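You operate a simulated robot arm through the tools that you are given. There is no shell and no other tool. Be economical: measure what you need, move in short steps, check, and stop when the job is done.

The job below is to be done with a simulated two-armed robot. You get a single attempt, and the scene is never put back.

Task
Put the milk away and take out the yoghurt with the earliest date.
Fine: pass the milk bottle from hand to hand, stand it in the bottom door rack; yoghurt pot on the end worktop; shut the fridge door; leave the other yoghurts where they stand. Set down upright: milk bottle.

It is judged by the outcome, as a careful person would: the job done as asked, and still so three seconds after it is handed in. It fails if anything else is knocked over, pushed out of place, dropped, spilled or broken.

Robot
Two 7-joint arms with two-finger parallel grippers on one trunk, on a base that drives. Base frame: it is fixed to the floor where the robot stands at the start and does not move with it; the origin is under the middle of the robot, x ahead of it, y to its left, z up. Lengths are in mm, angles in rad, forces in N, time in s.
The left shoulder is at the start at [60, 147, 543], the right one opposite. With the tool pointing down near the work surface each hand reaches from about 100 to 500 mm from the robot's upright axis, wherever it stands, measured 20 degrees to its own side. Places, roughly: bottom door rack [700, 200, 800]; end worktop [600, -700, 900]; fridge door [600, 200, 1100]. Payload 3.43 kg a hand.
The TCP of each hand is the grasp point between the finger pads, 30 mm short of the fingertips. In the tool frame z runs along the fingers and y along their closing line. The gripper opens to 94 mm. The fingers are 28 mm wide and 10 mm thick; the gripper's body (50 by 96 mm) begins 55 mm behind the TCP.
Orientation is that of the tool frame in the base frame, as a unit quaternion [x, y, z, w]. With the fingers straight down and closing along the base's y, the tool's x points along the base's -x, its y along +y and its z along -z.

Tools
- The arms move only by the tool play_rows. It takes "left_series", "right_series" or both (then of equal length, played together; a hand with none holds still); each is one flat list of numbers, 7 for each row, row after row: the turn, a rotation vector about the tool's x, y, z in units of 6 degrees (1.0 is 6 degrees), then the shift along the tool's x, y, z in units of 30 mm (1.0 is 30 mm), then the gripper command, from -1 (shut) to 1 (fully open), values between in proportion. In form: [rx, ry, rz, tx, ty, tz, hand, rx, ry, rz, tx, ty, tz, hand, ...]. A call has 1 to 10 rows; each row shifts and turns the commanded pose from where the row before left it, along the tool's axes as they then stand. A call with a number of a shift or a turn outside -1 to 1 is refused whole. A row lasts 0.2 s, in which the tool goes at most 50 mm and 0.15 rad; a call with a longer step from one row to the next is refused whole, and so is a gripper value outside its range. Where a pose cannot be reached the arm comes as near as it can. A force on the tool above 90 N (or 10 N above the force at the start of the call, whichever is more), or a blocked arm, ends the call early, and 0.2 s more pass. Each finger travels about 72 mm/s and halts on what it meets, pressing with about 36 N; the grip force reading is that of the motor and also rises with nothing between the fingers. The clock runs only during rows and for 0.2 s after the last one: add rows that do not move to give the fingers time. The reply holds the time, the measured pose of the TCP, the force on the tool along the base axes, the opening and the grip force, in the units named above and with some noise, with the torque about the TCP (base axes, N m) and any sound that the robot's microphone picked up.
- Cameras (640 x 400 px; columns grow to the right, rows downward): "scene" is now at [51.9, 20.2, 1193.8]; the picture's right is [0.37, -0.93, 0.00], its down [-0.46, -0.18, -0.87] and it looks along [0.81, 0.33, -0.49] (base axes); focal length 214 px, centre (320, 200). "left" rides on the left gripper at [76, -14, -103] in its tool frame; the picture's right is [0.18, 0.98, 0.00], its down [-0.75, 0.14, -0.64] and it looks along [-0.63, 0.12, 0.77] (tool axes); focal length 243 px, centre (320, 200). "right" rides on the right gripper at [76, 14, -103] in its tool frame; the picture's right is [-0.18, 0.98, 0.00], its down [-0.75, -0.14, -0.64] and it looks along [-0.63, -0.12, 0.77] (tool axes); focal length 243 px, centre (320, 200).
- grab_frame(camera): a new picture of that camera. It takes no simulated time.
- raise_lower(by): slides the trunk up (or, below 0, down) by that many mm; the arms and the scene camera ride with it, the base frame stays. It gives what a move gives, with no picture.
- drive_base(legs): drives the robot by 1 to 6 legs, each [ahead, left, turn to the left] in mm, mm and rad, along the robot's own axes; the way and the turn of a leg run together, so that a leg with both is an arc; at most 1500 mm and 3.142 rad a leg. The arms and the cameras ride along, it lands a little off, and it stops where it bumps. It gives what a move gives.
- pan_tilt(pan, tilt): turns the head with the scene camera to pan (to the left, within 1.501 rad either way) and tilt (down, from -0.506 to 1.204), counted from straight ahead of the robot. It gives what a move gives.
- pixel_to_xyz(camera, pixels): for up to 12 pixels [column, row] of the newest picture of that camera ("zoom" is the newest enlarged one), the place [x, y, z] in the base frame of the surface seen there, good to about 3 mm, but the place of the scene camera against the robot may be out by one fixed shift of up to 25 mm in any direction. It takes no simulated time.
- close_up(camera, box): a new picture of the part [left, top, right, bottom] of that camera's present view, enlarged. It takes no simulated time.
- sign_off(): hands the job in; it is judged then, once.

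Work in short steps. Measure before you move; look again where a grasp or a placing could have gone wrong, and mend it. You have 80 turns and 78 pictures in all, those below and enlarged ones among them. Open the grippers and draw the arms clear of the work before you hand the job in, unless the task says otherwise; then end with one line.

The tools are called as name(argument=value, ...) on one line, values as JSON. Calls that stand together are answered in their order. play_rows: Moves the arms, as the interface text tells. Its arguments: {"type":"object","properties":{"left_series":{"type":"array","items":{"type":"number"}},"right_series":{"type":"array","items":{"type":"number"}}},"required":[]} The other tools are called the same way: raise_lower (by) slides the trunk up or down; drive_base (legs) drives the base; pan_tilt (pan, tilt) turns the head that bears the scene camera; grab_frame (camera) takes a picture; pixel_to_xyz (camera, pixels) gives the place of the surface under pixels of a picture; close_up (camera, box) takes an enlarged picture of a part of a camera's view; sign_off () hands the job in.

At the start:

```text
t: 0.0
left_position: [274.8, 149.8, 999.0]
left_ee_rot: [-0.001, 1.0, 0.0, 0.0]
left_contact_force: [1.0, -0.3, 0.5]
left_ft_torque: [0.0, 0.0, -0.03]
left_width: 94.0
left_grasp_force: 0.0
right_position: [296.5, -94.1, 999.9]
right_ee_rot: [0.0, 1.0, 0.001, 0.001]
right_contact_force: [-0.1, 0.0, 0.9]
right_ft_torque: [-0.04, -0.03, 0.03]
right_width: 93.8
right_grasp_force: 0.1
trunk travel left (down, up): [-250.0, 0.0]
robot x, y, heading: [0.3, 1.4, 0.0]
head pan, tilt: [0.382, 0.513]
```

scene: 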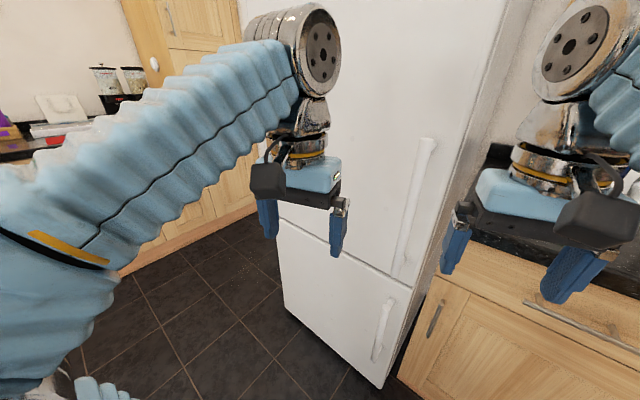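
right: 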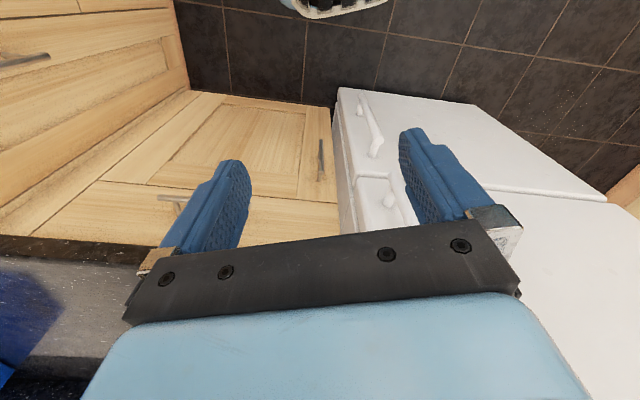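
left: 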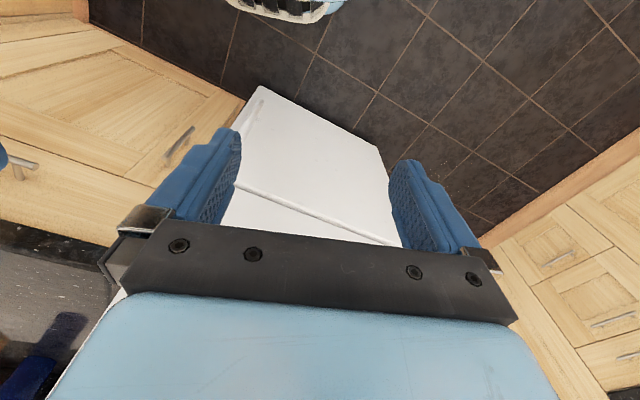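

The fridge is ahead with its handle at about (415,200); I can't see the milk yet. I turn the head to look right.

pan_tilt(pan=-0.6, tilt=0.4)

grab_frame(camera="scene")

pan_tilt(pan=0.2, tilt=0.1)

grab_frame(camera="scene")

```text
t: 1.3
left_position: [275.5, 150.3, 999.3]
left_ee_rot: [0.0, 1.0, -0.001, 0.001]
left_contact_force: [0.0, 0.2, 0.7]
left_ft_torque: [-0.03, -0.04, 0.01]
left_width: 94.4
left_grasp_force: 0.1
right_position: [296.6, -94.0, 1000.5]
right_ee_rot: [0.0, 1.0, 0.0, 0.0]
right_contact_force: [0.7, 0.4, 0.2]
right_ft_torque: [-0.03, -0.03, -0.01]
right_width: 93.9
right_grasp_force: 0.1
trunk travel left (down, up): [-250.0, 0.0]
robot x, y, heading: [1.5, 0.2, -0.003]
head pan, tilt: [-0.6, 0.4]
```

```text
74 pictures are left
```

scene: 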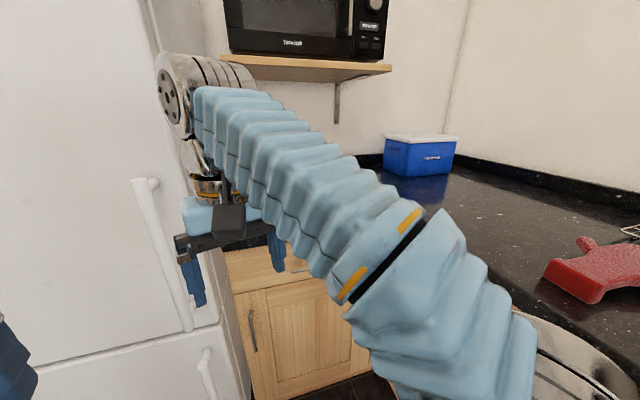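

```text
t: 2.4
left_position: [273.9, 151.0, 999.3]
left_ee_rot: [0.0, 1.0, 0.0, 0.002]
left_contact_force: [1.1, -0.3, 0.2]
left_ft_torque: [0.0, -0.01, -0.01]
left_width: 93.8
left_grasp_force: 0.1
right_position: [296.7, -93.8, 1000.3]
right_ee_rot: [0.0, 1.0, 0.0, 0.001]
right_contact_force: [0.2, 1.0, -0.8]
right_ft_torque: [0.01, -0.01, 0.03]
right_width: 94.0
right_grasp_force: 0.0
trunk travel left (down, up): [-250.0, 0.0]
robot x, y, heading: [-4.5, -1.9, -0.002]
head pan, tilt: [0.201, 0.099]
```

```text
73 pictures are left
```

scene: 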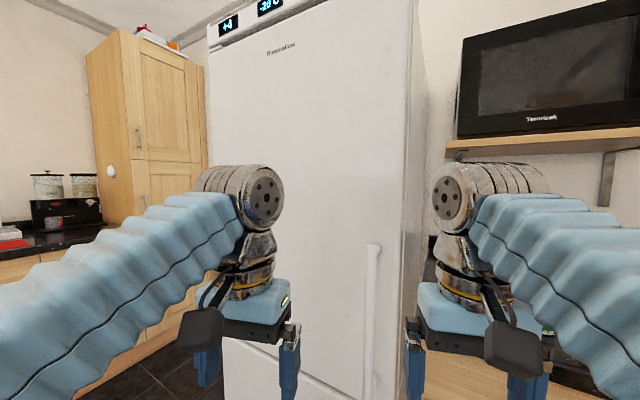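

No milk yet (a green glint at about (545,330) behind the right hand). I look further right and to the left, and measure the handle.

pixel_to_xyz(camera="scene", pixels=[[372, 248], [368, 300], [364, 390], [340, 250], [218, 100], [225, 350], [400, 250], [545, 328], [405, 100]])

pan_tilt(pan=-1.4, tilt=0.5)

grab_frame(camera="scene")

pan_tilt(pan=1.3, tilt=0.4)

grab_frame(camera="scene")

```text
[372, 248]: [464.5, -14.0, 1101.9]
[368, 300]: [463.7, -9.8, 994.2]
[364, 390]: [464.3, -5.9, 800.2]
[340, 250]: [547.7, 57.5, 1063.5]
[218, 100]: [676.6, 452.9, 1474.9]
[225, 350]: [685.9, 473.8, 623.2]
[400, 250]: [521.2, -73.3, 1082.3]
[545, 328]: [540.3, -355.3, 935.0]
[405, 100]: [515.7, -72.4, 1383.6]
```

```text
t: 4.1
left_position: [273.9, 150.1, 1000.0]
left_ee_rot: [0.001, 1.0, -0.001, 0.0]
left_contact_force: [-0.3, -0.5, 0.0]
left_ft_torque: [-0.03, 0.0, -0.01]
left_width: 93.9
left_grasp_force: 0.0
right_position: [297.5, -95.0, 998.4]
right_ee_rot: [-0.001, 1.0, 0.0, 0.001]
right_contact_force: [0.4, -0.4, -0.1]
right_ft_torque: [-0.01, -0.01, 0.0]
right_width: 93.8
right_grasp_force: 0.1
trunk travel left (down, up): [-250.0, 0.0]
robot x, y, heading: [1.8, 3.7, -0.001]
head pan, tilt: [-1.4, 0.499]
```

```text
72 pictures are left
```

scene: 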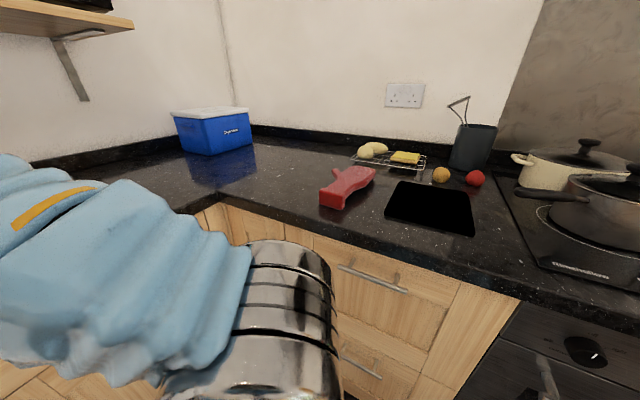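

```text
t: 6.5
left_position: [274.8, 149.6, 998.2]
left_ee_rot: [-0.001, 1.0, -0.001, 0.001]
left_contact_force: [-0.4, -0.2, 0.9]
left_ft_torque: [-0.01, -0.02, -0.02]
left_width: 94.2
left_grasp_force: 0.1
right_position: [297.2, -94.2, 999.6]
right_ee_rot: [0.0, 1.0, 0.0, 0.001]
right_contact_force: [0.4, 0.3, -0.4]
right_ft_torque: [0.01, 0.02, 0.0]
right_width: 94.0
right_grasp_force: 0.1
trunk travel left (down, up): [-250.0, 0.0]
robot x, y, heading: [0.6, -0.5, 0.004]
head pan, tilt: [1.3, 0.4]
```

```text
71 pictures are left
```

scene: 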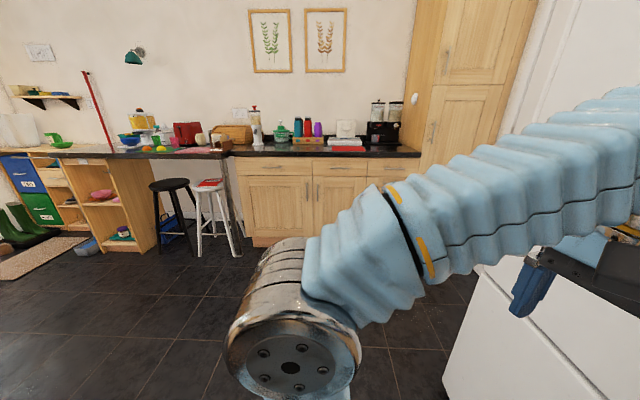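

The green thing at about [540,-355,935] is hidden by the right hand and may be the milk cap. I back off a little to see past the arm.

drive_base(legs=[[-250, 0, 0]])

pan_tilt(pan=-0.35, tilt=0.35)

grab_frame(camera="scene")

grab_frame(camera="right")

```text
t: 8.3
left_position: [26.3, 150.2, 998.1]
left_ee_rot: [-0.001, 1.0, 0.0, 0.001]
left_contact_force: [-0.5, 0.3, 0.0]
left_ft_torque: [0.0, 0.02, -0.01]
left_width: 93.8
left_grasp_force: 0.1
right_position: [51.0, -92.9, 998.2]
right_ee_rot: [-0.002, 1.0, -0.001, -0.001]
right_contact_force: [-0.3, 0.3, 0.2]
right_ft_torque: [-0.01, -0.03, 0.0]
right_width: 94.1
right_grasp_force: 0.1
trunk travel left (down, up): [-250.0, 0.0]
robot x, y, heading: [-246.5, -2.1, 0.002]
head pan, tilt: [1.3, 0.4]
```

```text
t: 10.0
left_position: [25.4, 150.3, 998.7]
left_ee_rot: [-0.001, 1.0, 0.0, 0.001]
left_contact_force: [-0.7, 0.4, -0.1]
left_ft_torque: [-0.01, 0.0, -0.02]
left_width: 94.0
left_grasp_force: 0.1
right_position: [51.2, -93.4, 998.3]
right_ee_rot: [-0.002, 1.0, 0.0, 0.002]
right_contact_force: [-0.3, -0.1, -0.1]
right_ft_torque: [-0.01, 0.0, -0.03]
right_width: 94.1
right_grasp_force: 0.0
trunk travel left (down, up): [-250.0, 0.0]
robot x, y, heading: [-251.9, -1.9, 0.007]
head pan, tilt: [-0.351, 0.351]
```

```text
70 pictures are left
```

scene: 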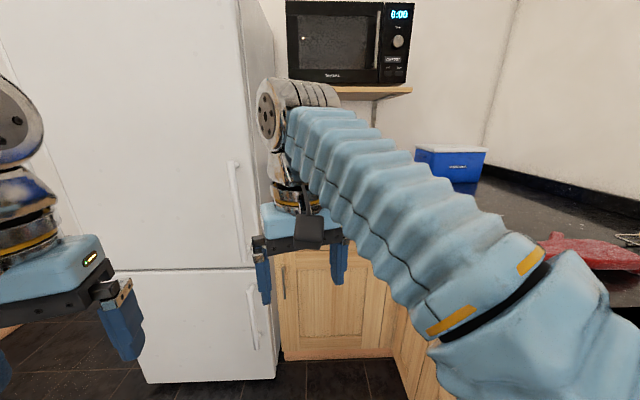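

```text
69 pictures are left
```

right: 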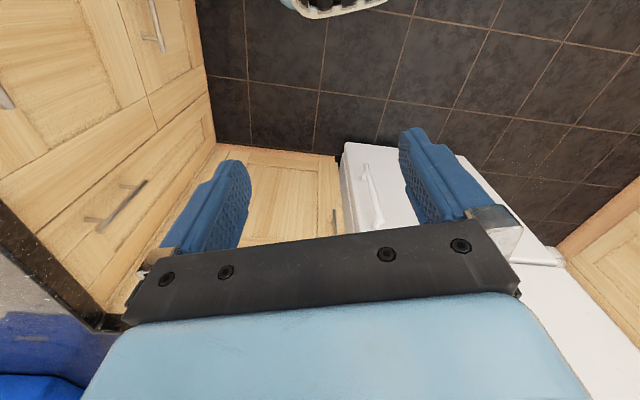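

The right wrist blocks the line to the counter right of the fridge. I lower the right hand while tipping the left tool toward forward (about its y).

play_rows(left_series=[0, -1, 0, 0, 0, 0, 1, 0, -1, 0, 0, 0, 0, 1, 0, -1, 0, 0, 0, 0, 1, 0, -1, 0, 0, 0, 0, 1, 0, -1, 0, 0, 0, 0, 1, 0, -1, 0, 0, 0, 0, 1, 0, -1, 0, 0, 0, 0, 1, 0, -1, 0, 0, 0, 0, 1], right_series=[0, 0, 0, 0, 0, 1, 1, 0, 0, 0, 0, 0, 1, 1, 0, 0, 0, 0, 0, 1, 1, 0, 0, 0, 0, 0, 1, 1, 0, 0, 0, 0, 0, 1, 1, 0, 0, 0, 0, 0, 1, 1, 0, 0, 0, 0, 0, 1, 1, 0, 0, 0, 0, 0, 1, 1])

grab_frame(camera="scene")

```text
t: 11.8
left_position: [27.0, 149.0, 997.9]
left_ee_rot: [-0.001, 0.913, 0.001, 0.408]
left_contact_force: [0.1, -0.4, 0.5]
left_ft_torque: [0.01, -0.01, -0.01]
left_width: 93.9
left_grasp_force: 0.0
right_position: [50.1, -93.3, 759.3]
right_ee_rot: [-0.002, 1.0, 0.0, 0.001]
right_contact_force: [-0.6, -0.1, 0.1]
right_ft_torque: [0.02, 0.01, 0.01]
right_width: 94.2
right_grasp_force: 0.1
trunk travel left (down, up): [-250.0, 0.0]
robot x, y, heading: [-247.3, -5.6, 0.007]
head pan, tilt: [-0.351, 0.351]
```

```text
68 pictures are left
```

scene: 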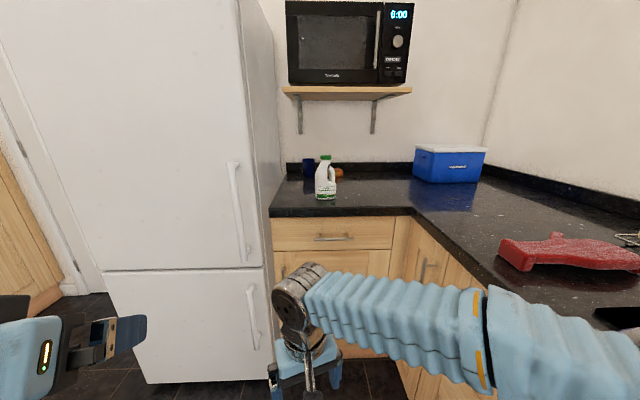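

The milk bottle is visible at (325,180). I zoom in and measure it, plus the counter edges.

close_up(camera="scene", box=[280, 140, 376, 212])

pixel_to_xyz(camera="scene", pixels=[[325, 157], [325, 185], [317, 185], [334, 185], [330, 198], [340, 212], [412, 212], [500, 280], [600, 375], [235, 180], [240, 240]])

```text
5.56 times, centred on (328, 176) of scene
```

zoom: 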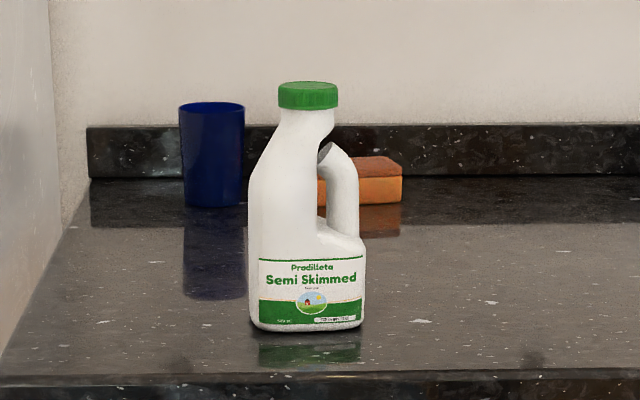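

```text
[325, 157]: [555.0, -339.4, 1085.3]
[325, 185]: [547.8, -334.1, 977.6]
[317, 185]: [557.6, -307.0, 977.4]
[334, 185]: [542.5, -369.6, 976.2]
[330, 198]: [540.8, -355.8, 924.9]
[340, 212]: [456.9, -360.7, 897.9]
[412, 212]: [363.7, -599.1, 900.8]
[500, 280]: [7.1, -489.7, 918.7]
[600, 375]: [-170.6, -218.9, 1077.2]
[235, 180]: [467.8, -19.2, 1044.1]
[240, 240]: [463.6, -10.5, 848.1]
```

Milk is at about (575,-335), 905–1090 high, body ~65–75 wide. Now I finish turning the left tool to horizontal, squared to the door (17° to the right).

play_rows(left_series=[0, -1, 0, 0, 0, 0, 1, 0, -1, 0, 0, 0, 0, 1, 0, -1, 0, 0, 0, 0, 1, 0, -1, 0, 0, 0, 0, 1, 0, -1, 0, 0, 0, 0, 1, 0, -1, 0, 0, 0, 0, 1, 0, -1, 0, 0, 0, 0, 1, 1, 0, 0, 0, -1, 0, 1, 1, 0, 0, 0, -1, 0, 1, 0.8, 0, 0, 0, -1, 0, 1])

grab_frame(camera="left")

grab_frame(camera="scene")

```text
t: 14.0
left_position: [15.7, 61.6, 998.2]
left_ee_rot: [0.103, 0.699, -0.102, 0.7]
left_contact_force: [0.9, 0.5, -0.3]
left_ft_torque: [-0.01, 0.03, -0.02]
left_width: 93.9
left_grasp_force: 0.0
right_position: [50.7, -95.0, 759.1]
right_ee_rot: [-0.003, 1.0, 0.0, 0.001]
right_contact_force: [-0.8, 0.2, 0.6]
right_ft_torque: [-0.01, -0.03, 0.02]
right_width: 94.3
right_grasp_force: 0.1
trunk travel left (down, up): [-250.0, 0.0]
robot x, y, heading: [-247.2, 2.9, 0.004]
head pan, tilt: [-0.351, 0.351]
```

```text
66 pictures are left
```

left: 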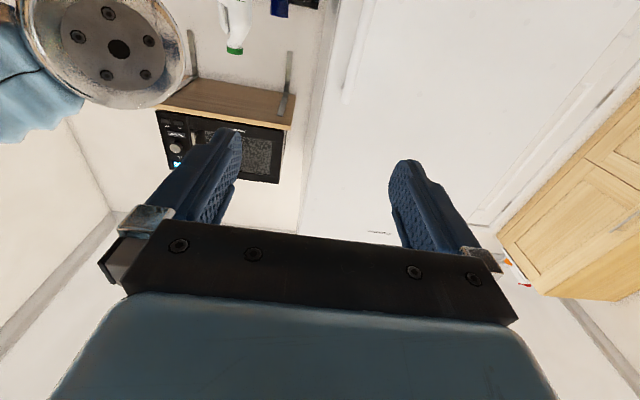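

```text
65 pictures are left
```

scene: 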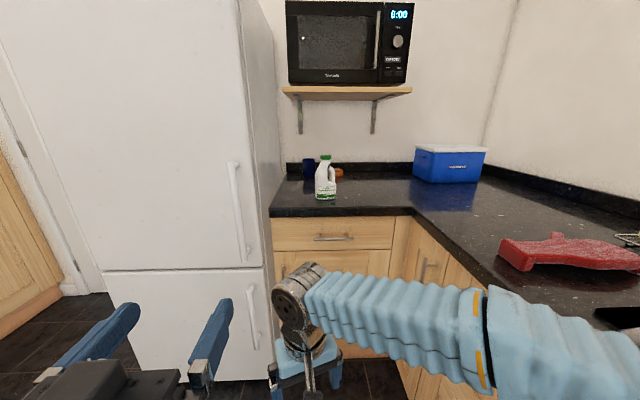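

I measure the handle with the left hand camera (handle at about (352,70)), and check the finger tips in the scene picture to calibrate.

close_up(camera="left", box=[300, 0, 428, 120])

pixel_to_xyz(camera="left", pixels=[[354, 60], [346, 98], [362, 25], [375, 60], [330, 60], [500, 150]])

pixel_to_xyz(camera="scene", pixels=[[231, 165], [237, 180], [241, 240], [246, 259], [215, 200], [224, 302], [134, 308]])

```text
3.33 times, centred on (364, 60) of left
```

zoom: 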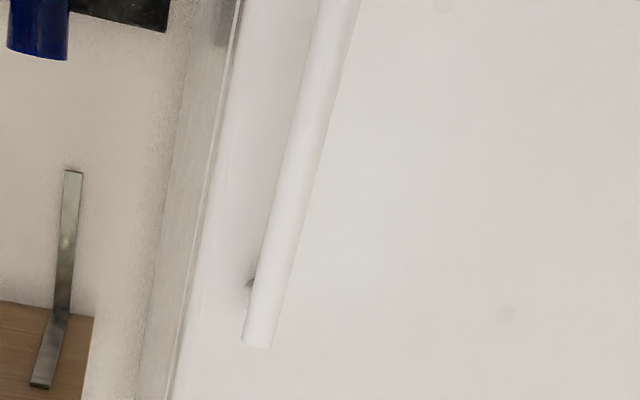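

```text
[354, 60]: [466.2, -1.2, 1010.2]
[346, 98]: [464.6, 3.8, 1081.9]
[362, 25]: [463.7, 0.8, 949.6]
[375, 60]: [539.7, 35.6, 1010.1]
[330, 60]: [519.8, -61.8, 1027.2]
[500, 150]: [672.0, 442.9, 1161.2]
```

```text
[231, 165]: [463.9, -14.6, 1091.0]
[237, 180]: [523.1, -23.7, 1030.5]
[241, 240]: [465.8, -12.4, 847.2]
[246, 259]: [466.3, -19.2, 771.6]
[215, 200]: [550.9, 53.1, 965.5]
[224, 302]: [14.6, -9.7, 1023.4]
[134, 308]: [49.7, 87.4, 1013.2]
```

In the arm's own frame the handle bar is at about (466,0), z 790–1090, standing 60 mm off the door. I drive 150 mm ahead and then measure again.

drive_base(legs=[[150, 0, 0]])

play_rows(left_series=[0, 0, 0, 0, 0.5, 1, 1, 0, 0, 0, 0, 0.5, 1, 1, 0, 0, 0, 0, 0, 1, 1, 0, 0, 0, 0, 0, 1, 1, 0, 0, 0, 0, 0, 1, 1, 0, 0, 0, 0, 0, 1, 1, 0, 0, 0, 0, 0, 1, 1])

grab_frame(camera="left")

```text
t: 15.3
left_position: [167.7, 64.3, 999.2]
left_ee_rot: [0.102, 0.699, -0.101, 0.701]
left_contact_force: [-0.7, 0.6, -0.2]
left_ft_torque: [0.05, 0.0, 0.02]
left_width: 93.7
left_grasp_force: 0.0
right_position: [201.9, -92.0, 758.7]
right_ee_rot: [-0.004, 1.0, 0.0, 0.001]
right_contact_force: [0.0, -0.1, -0.3]
right_ft_torque: [-0.01, 0.0, -0.02]
right_width: 93.9
right_grasp_force: 0.1
trunk travel left (down, up): [-250.0, 0.0]
robot x, y, heading: [-96.8, 3.0, 0.008]
head pan, tilt: [-0.351, 0.351]
```

```text
t: 16.9
left_position: [377.6, 32.1, 999.8]
left_ee_rot: [0.102, 0.699, -0.101, 0.7]
left_contact_force: [-0.7, -0.5, 0.6]
left_ft_torque: [0.03, 0.02, 0.0]
left_width: 94.2
left_grasp_force: 0.1
right_position: [200.5, -92.1, 759.6]
right_ee_rot: [-0.004, 1.0, 0.0, 0.001]
right_contact_force: [0.0, 0.4, 0.3]
right_ft_torque: [-0.01, -0.02, 0.0]
right_width: 93.9
right_grasp_force: 0.1
trunk travel left (down, up): [-250.0, 0.0]
robot x, y, heading: [-96.2, 1.8, 0.007]
head pan, tilt: [-0.351, 0.351]
```

```text
63 pictures are left
```

left: 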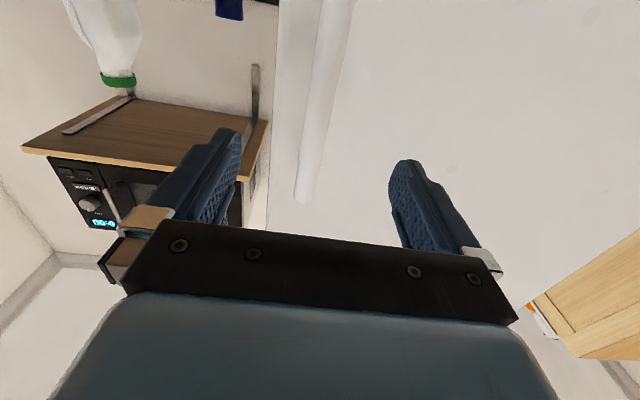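

The handle is between the fingers' lines at about (320,120); I measure again from this near view.

pixel_to_xyz(camera="left", pixels=[[318, 130], [308, 190], [328, 80], [360, 130], [335, 130], [310, 130]])

```text
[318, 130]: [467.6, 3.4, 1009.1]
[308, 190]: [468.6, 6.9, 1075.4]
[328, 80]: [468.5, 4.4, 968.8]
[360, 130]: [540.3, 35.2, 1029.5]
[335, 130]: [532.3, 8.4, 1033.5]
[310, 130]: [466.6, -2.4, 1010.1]
```

Bar centre is ~100 mm straight ahead along the tool, well centred. I advance and close.

play_rows(left_series=[0, 0, 0, 0, 0, 1, 1, 0, 0, 0, 0, 0, 1, 1, 0, 0, 0, 0, 0, 1, 1, 0, 0, 0, 0, 0, 0.3, 1, 0, 0, 0, 0, 0, 0, -1, 0, 0, 0, 0, 0, 0, -1, 0, 0, 0, 0, 0, 0, -1, 0, 0, 0, 0, 0, 0, -1, 0, 0, 0, 0, 0, 0, -1])

grab_frame(camera="left")

```text
t: 18.9
left_position: [473.1, 3.2, 999.5]
left_ee_rot: [0.102, 0.699, -0.102, 0.7]
left_contact_force: [-2.9, -8.0, -1.0]
left_ft_torque: [-0.33, -0.22, -0.13]
left_width: 25.9
left_grasp_force: 44.7
right_position: [201.3, -93.1, 758.4]
right_ee_rot: [-0.004, 1.0, 0.0, 0.0]
right_contact_force: [-0.2, 0.4, 0.5]
right_ft_torque: [0.03, 0.02, -0.01]
right_width: 94.2
right_grasp_force: 0.0
trunk travel left (down, up): [-250.0, 0.0]
robot x, y, heading: [-100.3, 4.5, 0.007]
head pan, tilt: [-0.351, 0.351]
```

```text
62 pictures are left
```

left: 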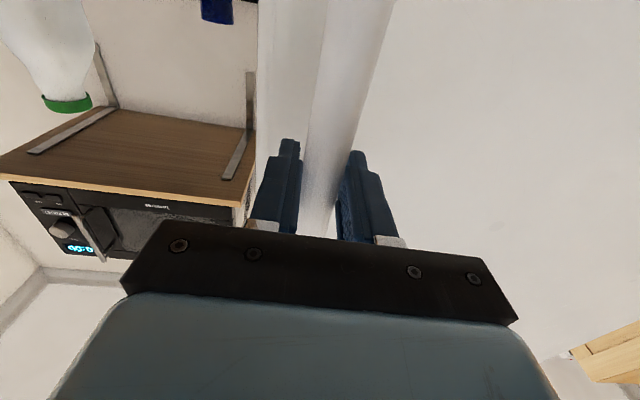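

Handle is gripped (opening 26 mm). I start pulling along the arc, 3° per row.

play_rows(left_series=[0.5, 0, 0, 0, 0.134, -0.868, -1, 0.5, 0, 0, 0, 0.134, -0.868, -1, 0.5, 0, 0, 0, 0.134, -0.868, -1, 0.5, 0, 0, 0, 0.134, -0.868, -1])

grab_frame(camera="scene")

```text
t: 19.9
left_position: [381.5, 57.9, 999.5]
left_ee_rot: [0.174, 0.686, -0.174, 0.685]
left_contact_force: [1.5, 2.2, -10.8]
left_ft_torque: [-0.22, -0.42, 0.16]
left_width: 25.0
left_grasp_force: 44.9
right_position: [200.1, -92.1, 759.4]
right_ee_rot: [-0.003, 1.0, 0.0, 0.0]
right_contact_force: [-0.2, -0.5, -0.2]
right_ft_torque: [0.0, 0.0, -0.02]
right_width: 94.0
right_grasp_force: 0.1
trunk travel left (down, up): [-250.0, 0.0]
robot x, y, heading: [-96.1, -0.2, 0.008]
head pan, tilt: [-0.351, 0.351]
```

```text
61 pictures are left
```

scene: 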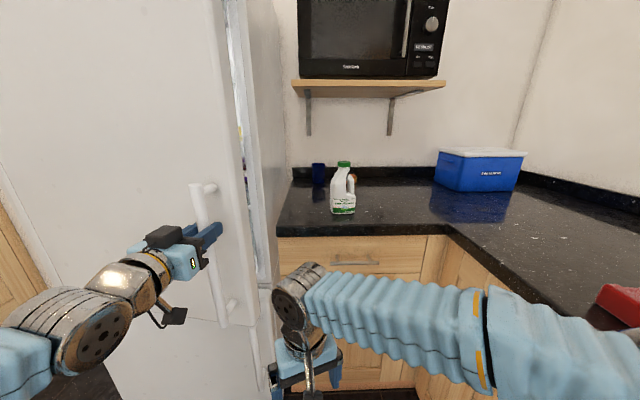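

The door is opening with small forces; continue the arc.

play_rows(left_series=[0.5, 0, 0, 0, 0.134, -0.868, -1, 0.5, 0, 0, 0, 0.134, -0.868, -1, 0.5, 0, 0, 0, 0.134, -0.868, -1, 0.5, 0, 0, 0, 0.134, -0.868, -1, 0.5, 0, 0, 0, 0.134, -0.868, -1, 0.5, 0, 0, 0, 0.134, -0.868, -1, 0.5, 0, 0, 0, 0.134, -0.868, -1, 0.5, 0, 0, 0, 0.134, -0.868, -1])

grab_frame(camera="scene")

```text
t: 21.8
left_position: [240.6, 210.5, 998.9]
left_ee_rot: [0.314, 0.634, -0.313, 0.634]
left_contact_force: [4.0, 2.8, -10.3]
left_ft_torque: [-0.77, -0.44, 0.14]
left_width: 24.9
left_grasp_force: 45.3
right_position: [202.1, -91.4, 758.8]
right_ee_rot: [-0.004, 1.0, 0.0, 0.0]
right_contact_force: [0.7, -0.6, 0.2]
right_ft_torque: [-0.01, 0.02, 0.01]
right_width: 94.1
right_grasp_force: 0.0
trunk travel left (down, up): [-250.0, 0.0]
robot x, y, heading: [-93.5, 1.6, 0.008]
head pan, tilt: [-0.351, 0.351]
```

```text
60 pictures are left
```

scene: 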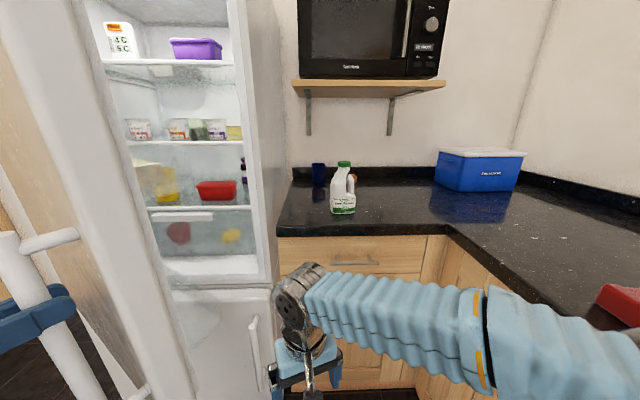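

Door at about 36°, fridge inside visible. I keep pulling another 30°.

play_rows(left_series=[0.5, 0, 0, 0, 0.134, -0.868, -1, 0.5, 0, 0, 0, 0.134, -0.868, -1, 0.5, 0, 0, 0, 0.134, -0.868, -1, 0.5, 0, 0, 0, 0.134, -0.868, -1, 0.5, 0, 0, 0, 0.134, -0.868, -1, 0.5, 0, 0, 0, 0.134, -0.868, -1, 0.5, 0, 0, 0, 0.134, -0.868, -1, 0.5, 0, 0, 0, 0.134, -0.868, -1, 0.5, 0, 0, 0, 0.134, -0.868, -1, 0.5, 0, 0, 0, 0.134, -0.868, -1])

pan_tilt(pan=0.35, tilt=0.3)

grab_frame(camera="scene")

```text
t: 23.9
left_position: [164.2, 453.6, 999.8]
left_ee_rot: [0.472, 0.531, -0.463, 0.531]
left_contact_force: [-38.9, -4.5, -6.8]
left_ft_torque: [-0.79, 1.25, -0.29]
left_width: 21.9
left_grasp_force: 44.5
right_position: [198.3, -91.7, 760.9]
right_ee_rot: [-0.005, 1.0, 0.0, 0.001]
right_contact_force: [-0.5, -0.6, 0.9]
right_ft_torque: [0.0, -0.03, -0.04]
right_width: 94.0
right_grasp_force: 0.0
trunk travel left (down, up): [-250.0, 0.0]
robot x, y, heading: [-94.8, -4.4, 0.008]
head pan, tilt: [-0.351, 0.351]
stopped in row 10 (left hand): the force on the tool passed its limit at 93 N (the readings are from after the stop); the commanded pose is now the measured one
```

```text
t: 25.0
left_position: [163.8, 453.6, 1000.6]
left_ee_rot: [0.472, 0.53, -0.463, 0.531]
left_contact_force: [-54.0, -4.3, -1.9]
left_ft_torque: [0.05, 1.19, -0.44]
left_width: 22.0
left_grasp_force: 44.9
right_position: [197.8, -93.4, 761.3]
right_ee_rot: [-0.003, 1.0, 0.0, 0.003]
right_contact_force: [-0.1, -0.1, 0.9]
right_ft_torque: [-0.01, -0.01, 0.02]
right_width: 94.1
right_grasp_force: 0.1
trunk travel left (down, up): [-250.0, 0.0]
robot x, y, heading: [-96.0, 3.2, 0.012]
head pan, tilt: [0.351, 0.3]
```

```text
59 pictures are left
```

scene: 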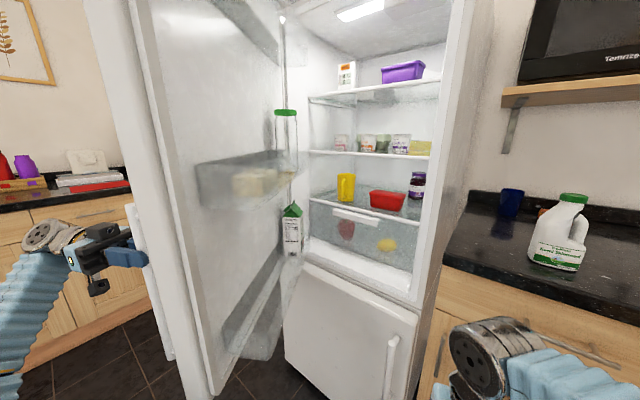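

Door is open about 66°, lying roughly along x at y≈450. I release the handle and back the left hand off, and zoom in on the shelf and door racks.

play_rows(left_series=[0, 0, 0, 0, 0, 0, 1, 0, 0, 0, 0, 0, 0, 1, 0, 0, 0, 0, 0, 0, 1, 0, 0, 0, 0, 0, 0, 1, 0, 0, 0, 0, 0, -1, 1, 0, 0, 0, 0, 0, -1, 1, 0, 0, 0, 0, 0, -1, 1])

close_up(camera="scene", box=[300, 110, 460, 220])

close_up(camera="scene", box=[190, 180, 350, 380])

```text
t: 26.6
left_position: [162.4, 513.5, 997.9]
left_ee_rot: [0.468, 0.534, -0.462, 0.532]
left_contact_force: [-0.9, -0.3, -0.4]
left_ft_torque: [-0.02, -0.03, 0.0]
left_width: 94.0
left_grasp_force: 0.1
left hand out of reach, approached as far as the arm can: row 7
right_position: [201.3, -92.4, 759.9]
right_ee_rot: [-0.003, 1.0, -0.001, 0.0]
right_contact_force: [-0.4, 0.1, 1.1]
right_ft_torque: [-0.02, -0.01, 0.03]
right_width: 94.1
right_grasp_force: 0.1
trunk travel left (down, up): [-250.0, 0.0]
robot x, y, heading: [-97.8, -1.2, 0.007]
head pan, tilt: [0.351, 0.3]
```

```text
3.64 times, centred on (380, 165) of scene
```

zoom: 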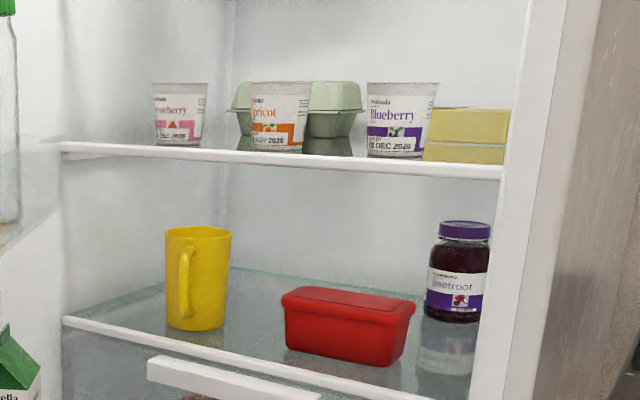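

```text
2.00 times, centred on (270, 280) of scene
```

zoom: 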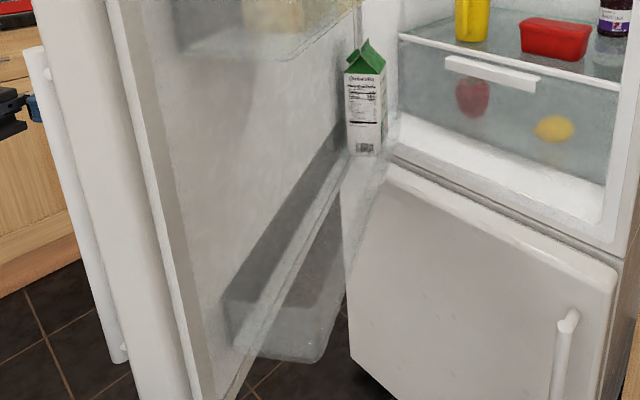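

Three yoghurts at about (341,143), (380,142), (402,144). I zoom tightly on their dates.

close_up(camera="scene", box=[336, 130, 368, 150])

close_up(camera="scene", box=[384, 130, 416, 150])

pixel_to_xyz(camera="scene", pixels=[[343, 146], [365, 145], [398, 145], [365, 134], [400, 134], [343, 134], [400, 158], [385, 155], [440, 150], [411, 142]])

```text
16.00 times, centred on (352, 140) of scene
```

zoom: 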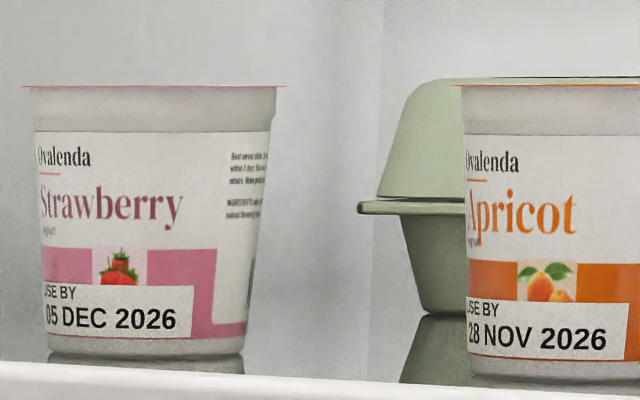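

```text
16.00 times, centred on (400, 140) of scene
```

zoom: 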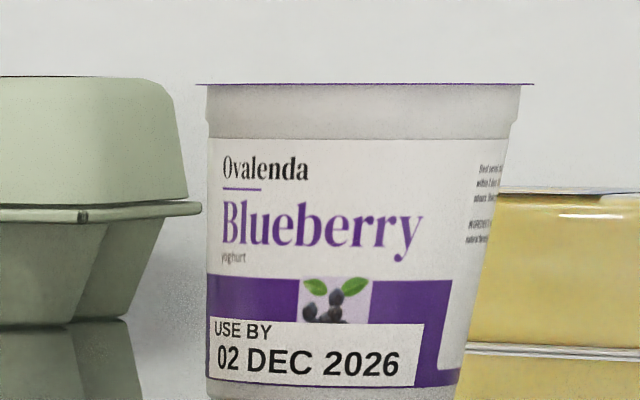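

```text
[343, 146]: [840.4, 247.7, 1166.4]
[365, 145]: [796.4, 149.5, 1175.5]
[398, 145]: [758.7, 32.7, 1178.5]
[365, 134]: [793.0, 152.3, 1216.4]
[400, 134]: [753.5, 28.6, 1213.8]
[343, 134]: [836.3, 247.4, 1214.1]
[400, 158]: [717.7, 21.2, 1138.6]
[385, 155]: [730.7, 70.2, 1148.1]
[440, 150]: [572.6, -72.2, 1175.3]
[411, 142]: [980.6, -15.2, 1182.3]
```

Apricot, USE BY 28 NOV 2026, is the earliest (others 02 and 05 DEC). I back the robot 300 mm so the left hand clears the door edge, then swing that hand back in.

drive_base(legs=[[-320, 0, 0]])

play_rows(left_series=[-1, 0, 0, 0, 0, 1, 1, -1, 0, 0, 0, 0, 1, 1, -1, 0, 0, 0, 0, 1, 1, -1, 0, 0, 0, 0, 1, 1, -1, 0, 0, 0, 0, 1, 1, -1, 0, 0, 0, 0, 1, 1, -1, 0, 0, 0, -1, 0, 1, -1, 0, 0, 0, -1, 0, 1, -1, 0, 0, 0, -1, -1, 1, -1, 0, 0, 0, -1, -1, 1])

grab_frame(camera="scene")

```text
t: 28.7
left_position: [-158.6, 512.7, 999.9]
left_ee_rot: [0.468, 0.533, -0.462, 0.531]
left_contact_force: [0.2, 1.7, 0.6]
left_ft_torque: [0.0, -0.01, -0.02]
left_width: 93.8
left_grasp_force: 0.1
right_position: [-119.1, -95.4, 759.6]
right_ee_rot: [-0.004, 1.0, 0.0, 0.001]
right_contact_force: [0.0, 1.1, -0.3]
right_ft_torque: [-0.04, -0.03, 0.02]
right_width: 94.1
right_grasp_force: 0.1
trunk travel left (down, up): [-250.0, 0.0]
robot x, y, heading: [-420.6, -2.0, 0.003]
head pan, tilt: [0.351, 0.3]
```

```text
t: 30.9
left_position: [-215.0, 285.4, 996.8]
left_ee_rot: [0.14, 0.693, -0.133, 0.695]
left_contact_force: [0.1, -0.2, -0.2]
left_ft_torque: [-0.01, 0.0, -0.02]
left_width: 94.0
left_grasp_force: 0.0
right_position: [-118.0, -94.6, 759.3]
right_ee_rot: [-0.004, 1.0, 0.0, 0.001]
right_contact_force: [1.3, -0.8, 0.1]
right_ft_torque: [0.02, 0.02, 0.0]
right_width: 94.0
right_grasp_force: 0.2
trunk travel left (down, up): [-250.0, 0.0]
robot x, y, heading: [-420.5, -5.6, 0.01]
head pan, tilt: [0.351, 0.3]
```

```text
54 pictures are left
```

scene: 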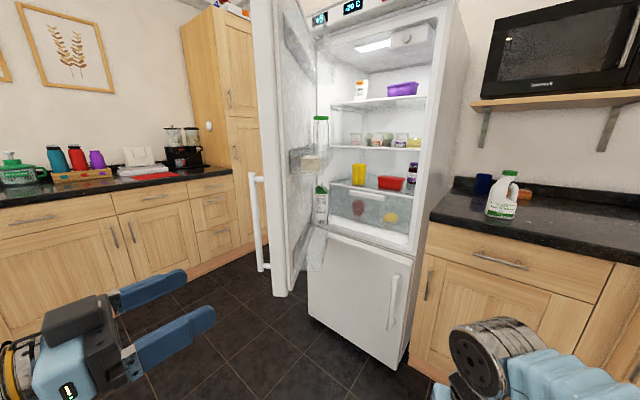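

Measure the door, racks and carton from here.

close_up(camera="scene", box=[264, 140, 360, 300])

pixel_to_xyz(camera="scene", pixels=[[276, 200], [285, 200], [300, 200], [285, 280], [320, 205], [320, 222], [310, 225], [302, 268], [320, 268], [322, 240], [310, 165], [316, 130]])

```text
2.50 times, centred on (312, 220) of scene
```

zoom: 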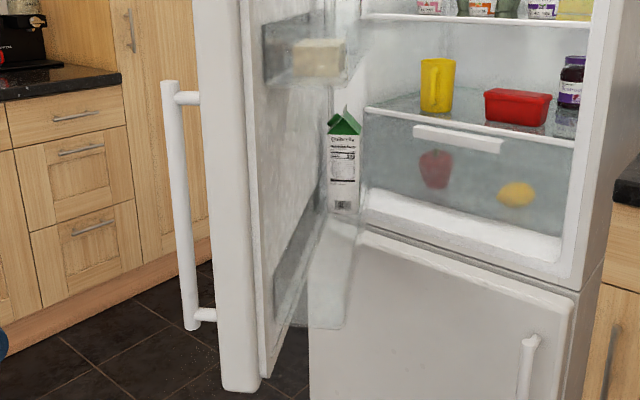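

```text
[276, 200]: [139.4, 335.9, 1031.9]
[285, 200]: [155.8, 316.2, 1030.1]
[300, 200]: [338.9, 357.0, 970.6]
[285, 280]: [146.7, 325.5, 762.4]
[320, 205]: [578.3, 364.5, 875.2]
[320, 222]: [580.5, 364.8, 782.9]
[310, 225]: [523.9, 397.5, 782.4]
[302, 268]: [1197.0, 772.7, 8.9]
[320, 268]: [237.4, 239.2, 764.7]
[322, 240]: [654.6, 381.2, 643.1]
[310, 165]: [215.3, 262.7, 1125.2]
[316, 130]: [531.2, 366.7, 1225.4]
```

Door inner face runs from about (150,330) to the hinge; bottom rack front around y≈250. The door is ~60° open; I'll push it wider from inside with the left fist between the racks (z≈1000). First straighten and close the left hand, shift it right, and drive in.

play_rows(left_series=[-1, 0, 0, 0, -1, 0, -1, -1, 0, 0, 0, -1, 0, -1, -1, 0, 0, 0, -1, 0, -1, -1, 0, 0, 0, -1, 0, -1, -0.5, 0, 0, 0, 0, 0, -1])

drive_base(legs=[[350, 0, 0]])

grab_frame(camera="scene")

```text
t: 32.1
left_position: [-240.7, 167.8, 995.9]
left_ee_rot: [-0.026, 0.705, 0.031, 0.708]
left_contact_force: [-1.3, -1.1, -0.7]
left_ft_torque: [-0.01, -0.04, -0.01]
left_width: 0.0
left_grasp_force: 32.6
right_position: [-119.0, -95.6, 759.3]
right_ee_rot: [-0.004, 1.0, 0.0, -0.001]
right_contact_force: [0.1, 0.1, 0.1]
right_ft_torque: [0.02, 0.01, 0.0]
right_width: 94.2
right_grasp_force: 0.1
trunk travel left (down, up): [-250.0, 0.0]
robot x, y, heading: [-416.0, -2.3, 0.008]
head pan, tilt: [0.351, 0.3]
```

```text
t: 34.4
left_position: [113.3, 170.9, 994.8]
left_ee_rot: [-0.026, 0.705, 0.032, 0.708]
left_contact_force: [-0.8, -0.1, 0.1]
left_ft_torque: [0.01, -0.02, -0.01]
left_width: 0.0
left_grasp_force: 33.1
right_position: [234.0, -93.0, 760.0]
right_ee_rot: [-0.002, 1.0, 0.0, 0.001]
right_contact_force: [0.2, -0.3, -0.2]
right_ft_torque: [-0.02, 0.02, 0.01]
right_width: 93.9
right_grasp_force: 0.1
trunk travel left (down, up): [-250.0, 0.0]
robot x, y, heading: [-59.9, 1.6, 0.006]
head pan, tilt: [0.351, 0.3]
```

```text
52 pictures are left
```

scene: 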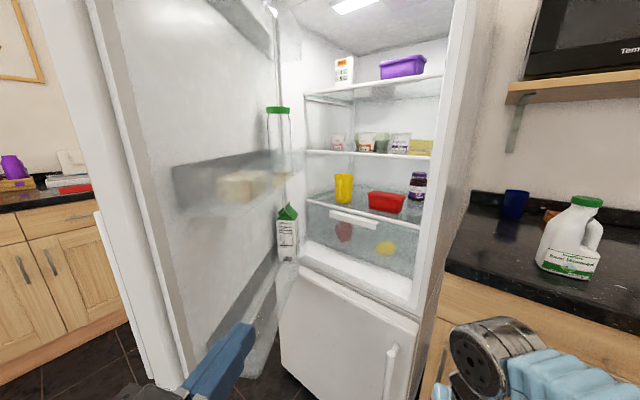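

Left fist at (113,171). I yaw it ~42° left, move it ahead ~70 and left ~90 toward the door's inner face beside the racks.

play_rows(left_series=[-1, 0, 0, 0, 0, 0, -1, -1, 0, 0, 0, 0, 0, -1, -1, 0, 0, 0, 0, 0, -1, -1, 0, 0, 0, 0, 0, -1, -1, 0, 0, 0, 0, 0, -1, -1, 0, 0, 0, 0, 0, -1, -1, 0, 0, 0, -0.55, 0.53, -1, 0, 0, 0, 0, -0.55, 0.53, -1, 0, 0, 0, 0, 0.68, 0.73, -1, 0, 0, 0, 0, 0.68, 0.73, -1])

pan_tilt(pan=0.6, tilt=0.6)

grab_frame(camera="scene")

```text
t: 36.1
left_position: [106.7, 226.1, 1006.2]
left_ee_rot: [-0.355, 0.633, 0.221, 0.652]
left_contact_force: [-0.1, 0.5, 0.5]
left_ft_torque: [-0.02, -0.01, -0.02]
left_width: 0.1
left_grasp_force: 33.0
right_position: [234.4, -93.6, 759.2]
right_ee_rot: [-0.003, 1.0, 0.0, 0.0]
right_contact_force: [-0.6, 0.1, -0.8]
right_ft_torque: [-0.02, -0.04, -0.01]
right_width: 93.8
right_grasp_force: 0.1
trunk travel left (down, up): [-250.0, 0.0]
robot x, y, heading: [-62.2, -1.7, 0.004]
head pan, tilt: [0.351, 0.3]
stopped in row 8 (left hand): the arm was blocked; the commanded pose is now the measured one
```

```text
t: 36.9
left_position: [105.5, 227.6, 1007.1]
left_ee_rot: [-0.355, 0.633, 0.221, 0.652]
left_contact_force: [-0.3, 0.8, -0.3]
left_ft_torque: [0.0, 0.02, -0.02]
left_width: 0.0
left_grasp_force: 32.7
right_position: [234.1, -93.0, 760.7]
right_ee_rot: [-0.003, 1.0, 0.0, 0.0]
right_contact_force: [-0.5, 0.6, -0.1]
right_ft_torque: [-0.01, 0.01, 0.03]
right_width: 93.8
right_grasp_force: 0.1
trunk travel left (down, up): [-250.0, 0.0]
robot x, y, heading: [-61.4, -1.3, 0.002]
head pan, tilt: [0.6, 0.6]
```

```text
51 pictures are left
```

scene: 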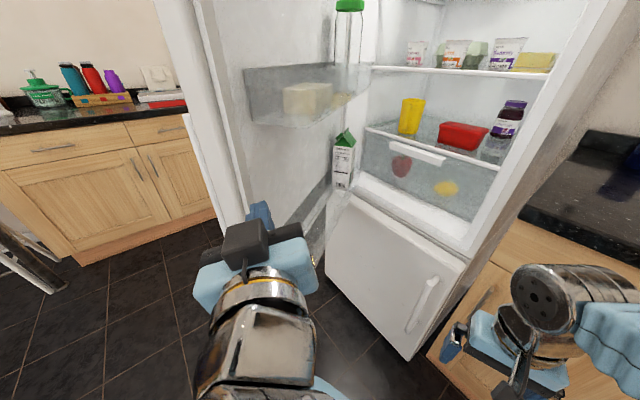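

The arm was blocked near a joint limit, but the fist points left-ahead nicely. I use the base: ahead 75, then left to push the door wider gently.

drive_base(legs=[[75, 0, 0], [0, 150, 0]])

grab_frame(camera="scene")

```text
t: 38.9
left_position: [181.8, 374.9, 1006.5]
left_ee_rot: [-0.355, 0.633, 0.22, 0.652]
left_contact_force: [0.9, 1.1, 0.6]
left_ft_torque: [-0.01, -0.01, 0.02]
left_width: 0.0
left_grasp_force: 32.9
right_position: [309.3, 54.6, 759.0]
right_ee_rot: [-0.002, 1.0, 0.0, 0.001]
right_contact_force: [1.1, 0.3, -0.3]
right_ft_torque: [0.0, 0.01, 0.04]
right_width: 94.0
right_grasp_force: 0.1
trunk travel left (down, up): [-250.0, 0.0]
robot x, y, heading: [9.8, 145.3, -0.001]
head pan, tilt: [0.6, 0.6]
```

```text
50 pictures are left
```

scene: 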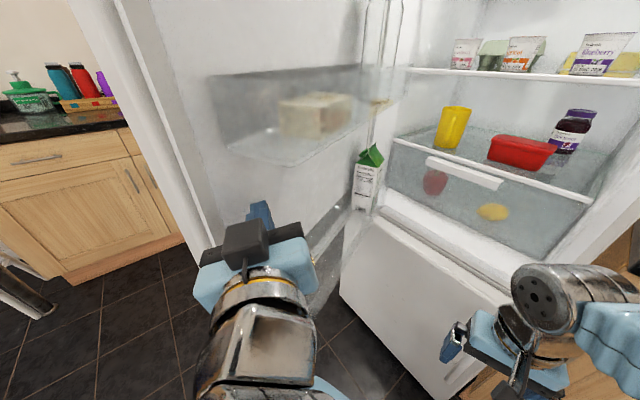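

The hand went past the old door face (y 375) with no lasting force, so the door yields. Push 150 more.

drive_base(legs=[[0, 160, 0]])

grab_frame(camera="scene")

pixel_to_xyz(camera="scene", pixels=[[120, 60], [180, 100], [210, 150], [230, 150], [300, 60], [370, 205]])

```text
t: 40.3
left_position: [181.1, 533.0, 1006.9]
left_ee_rot: [-0.355, 0.633, 0.221, 0.652]
left_contact_force: [0.0, -1.0, 0.1]
left_ft_torque: [0.0, 0.0, -0.01]
left_width: 0.0
left_grasp_force: 33.2
right_position: [309.2, 213.6, 760.1]
right_ee_rot: [-0.002, 1.0, 0.001, 0.0]
right_contact_force: [0.2, 0.3, 0.3]
right_ft_torque: [-0.01, -0.01, 0.03]
right_width: 93.9
right_grasp_force: 0.1
trunk travel left (down, up): [-250.0, 0.0]
robot x, y, heading: [14.1, 308.2, 0.002]
head pan, tilt: [0.6, 0.6]
```

```text
49 pictures are left
```

scene: 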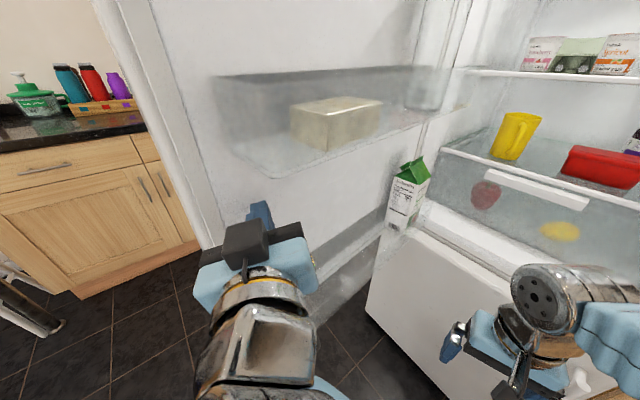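

```text
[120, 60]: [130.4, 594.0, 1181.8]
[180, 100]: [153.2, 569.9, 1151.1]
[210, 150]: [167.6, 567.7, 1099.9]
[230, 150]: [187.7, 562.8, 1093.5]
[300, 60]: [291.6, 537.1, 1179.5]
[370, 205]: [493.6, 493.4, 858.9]
```

Door now ~85° open. I pull away to the right (robot y≈150) and, with the right hand, tip the tool to forward while raising it toward shelf height.

drive_base(legs=[[-60, -160, 0]])

play_rows(right_series=[0, -1, 0, -0.105, 0, -0.99, 1, 0, -1, 0, -0.208, 0, -0.97, 1, 0, -1, 0, -0.309, 0, -0.95, 1, 0, -1, 0, -0.407, 0, -0.914, 1, 0, -1, 0, -0.5, 0, -0.866, 1, 0, -1, 0, -0.588, 0, -0.81, 1, 0, -1, 0, -0.669, 0, -0.743, 1, 0, -1, 0, -0.743, 0, -0.669, 1, 0, -1, 0, -0.809, 0, -0.588, 1, 0, -1, 0, -0.866, 0, -0.5, 1])

play_rows(right_series=[0, -1, 0, -0.914, 0, -0.407, 0.75, 0, -1, 0, -0.951, 0, -0.309, 0.75, 0, -1, 0, -0.978, 0, -0.208, 0.75, 0, -1, 0, -0.99, 0, -0.105, 0.75, 0, -1, 0, -1, 0, 0, 0.75])

pan_tilt(pan=0.1, tilt=0.2)

grab_frame(camera="scene")

```text
t: 41.8
left_position: [120.1, 371.2, 1006.8]
left_ee_rot: [-0.356, 0.632, 0.222, 0.651]
left_contact_force: [-0.8, 1.0, -0.7]
left_ft_torque: [0.04, -0.02, 0.02]
left_width: 0.1
left_grasp_force: 33.2
right_position: [250.0, 50.0, 759.6]
right_ee_rot: [-0.003, 1.0, -0.001, 0.0]
right_contact_force: [-0.1, 0.4, -0.2]
right_ft_torque: [-0.02, 0.0, 0.0]
right_width: 94.0
right_grasp_force: 0.2
trunk travel left (down, up): [-250.0, 0.0]
robot x, y, heading: [-48.2, 143.4, 0.003]
head pan, tilt: [0.6, 0.6]
```

```text
t: 44.0
left_position: [121.0, 371.5, 1007.8]
left_ee_rot: [-0.356, 0.632, 0.222, 0.651]
left_contact_force: [0.0, 0.4, -0.3]
left_ft_torque: [0.02, 0.01, -0.02]
left_width: 0.0
left_grasp_force: 32.6
right_position: [279.4, 52.0, 1059.3]
right_ee_rot: [-0.002, 0.866, 0.001, 0.5]
right_contact_force: [-0.2, -0.2, 0.2]
right_ft_torque: [0.01, 0.0, -0.01]
right_width: 93.9
right_grasp_force: 0.1
trunk travel left (down, up): [-250.0, 0.0]
robot x, y, heading: [-50.6, 143.1, 0.003]
head pan, tilt: [0.6, 0.6]
```

```text
t: 45.2
left_position: [120.0, 370.1, 1006.2]
left_ee_rot: [-0.356, 0.632, 0.221, 0.652]
left_contact_force: [-0.6, -0.3, -0.1]
left_ft_torque: [0.02, 0.0, -0.01]
left_width: 0.0
left_grasp_force: 32.7
right_position: [295.1, 50.4, 1208.4]
right_ee_rot: [-0.002, 0.706, 0.002, 0.709]
right_contact_force: [-0.2, -0.3, 0.0]
right_ft_torque: [0.0, 0.02, 0.04]
right_width: 82.3
right_grasp_force: 0.0
trunk travel left (down, up): [-250.0, 0.0]
robot x, y, heading: [-49.9, 144.9, -0.0]
head pan, tilt: [0.6, 0.6]
```

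```text
t: 46.1
left_position: [119.3, 370.9, 1005.9]
left_ee_rot: [-0.355, 0.632, 0.222, 0.652]
left_contact_force: [-0.4, 0.3, -0.3]
left_ft_torque: [0.0, 0.0, 0.0]
left_width: 0.0
left_grasp_force: 32.7
right_position: [295.9, 50.1, 1208.6]
right_ee_rot: [-0.002, 0.707, 0.002, 0.707]
right_contact_force: [0.3, -0.5, 0.0]
right_ft_torque: [0.01, 0.01, 0.0]
right_width: 82.4
right_grasp_force: 0.0
trunk travel left (down, up): [-250.0, 0.0]
robot x, y, heading: [-50.4, 147.2, 0.001]
head pan, tilt: [0.099, 0.201]
```

```text
48 pictures are left
```

scene: 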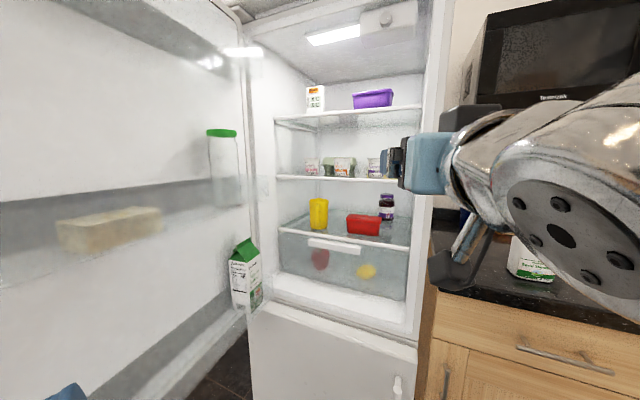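

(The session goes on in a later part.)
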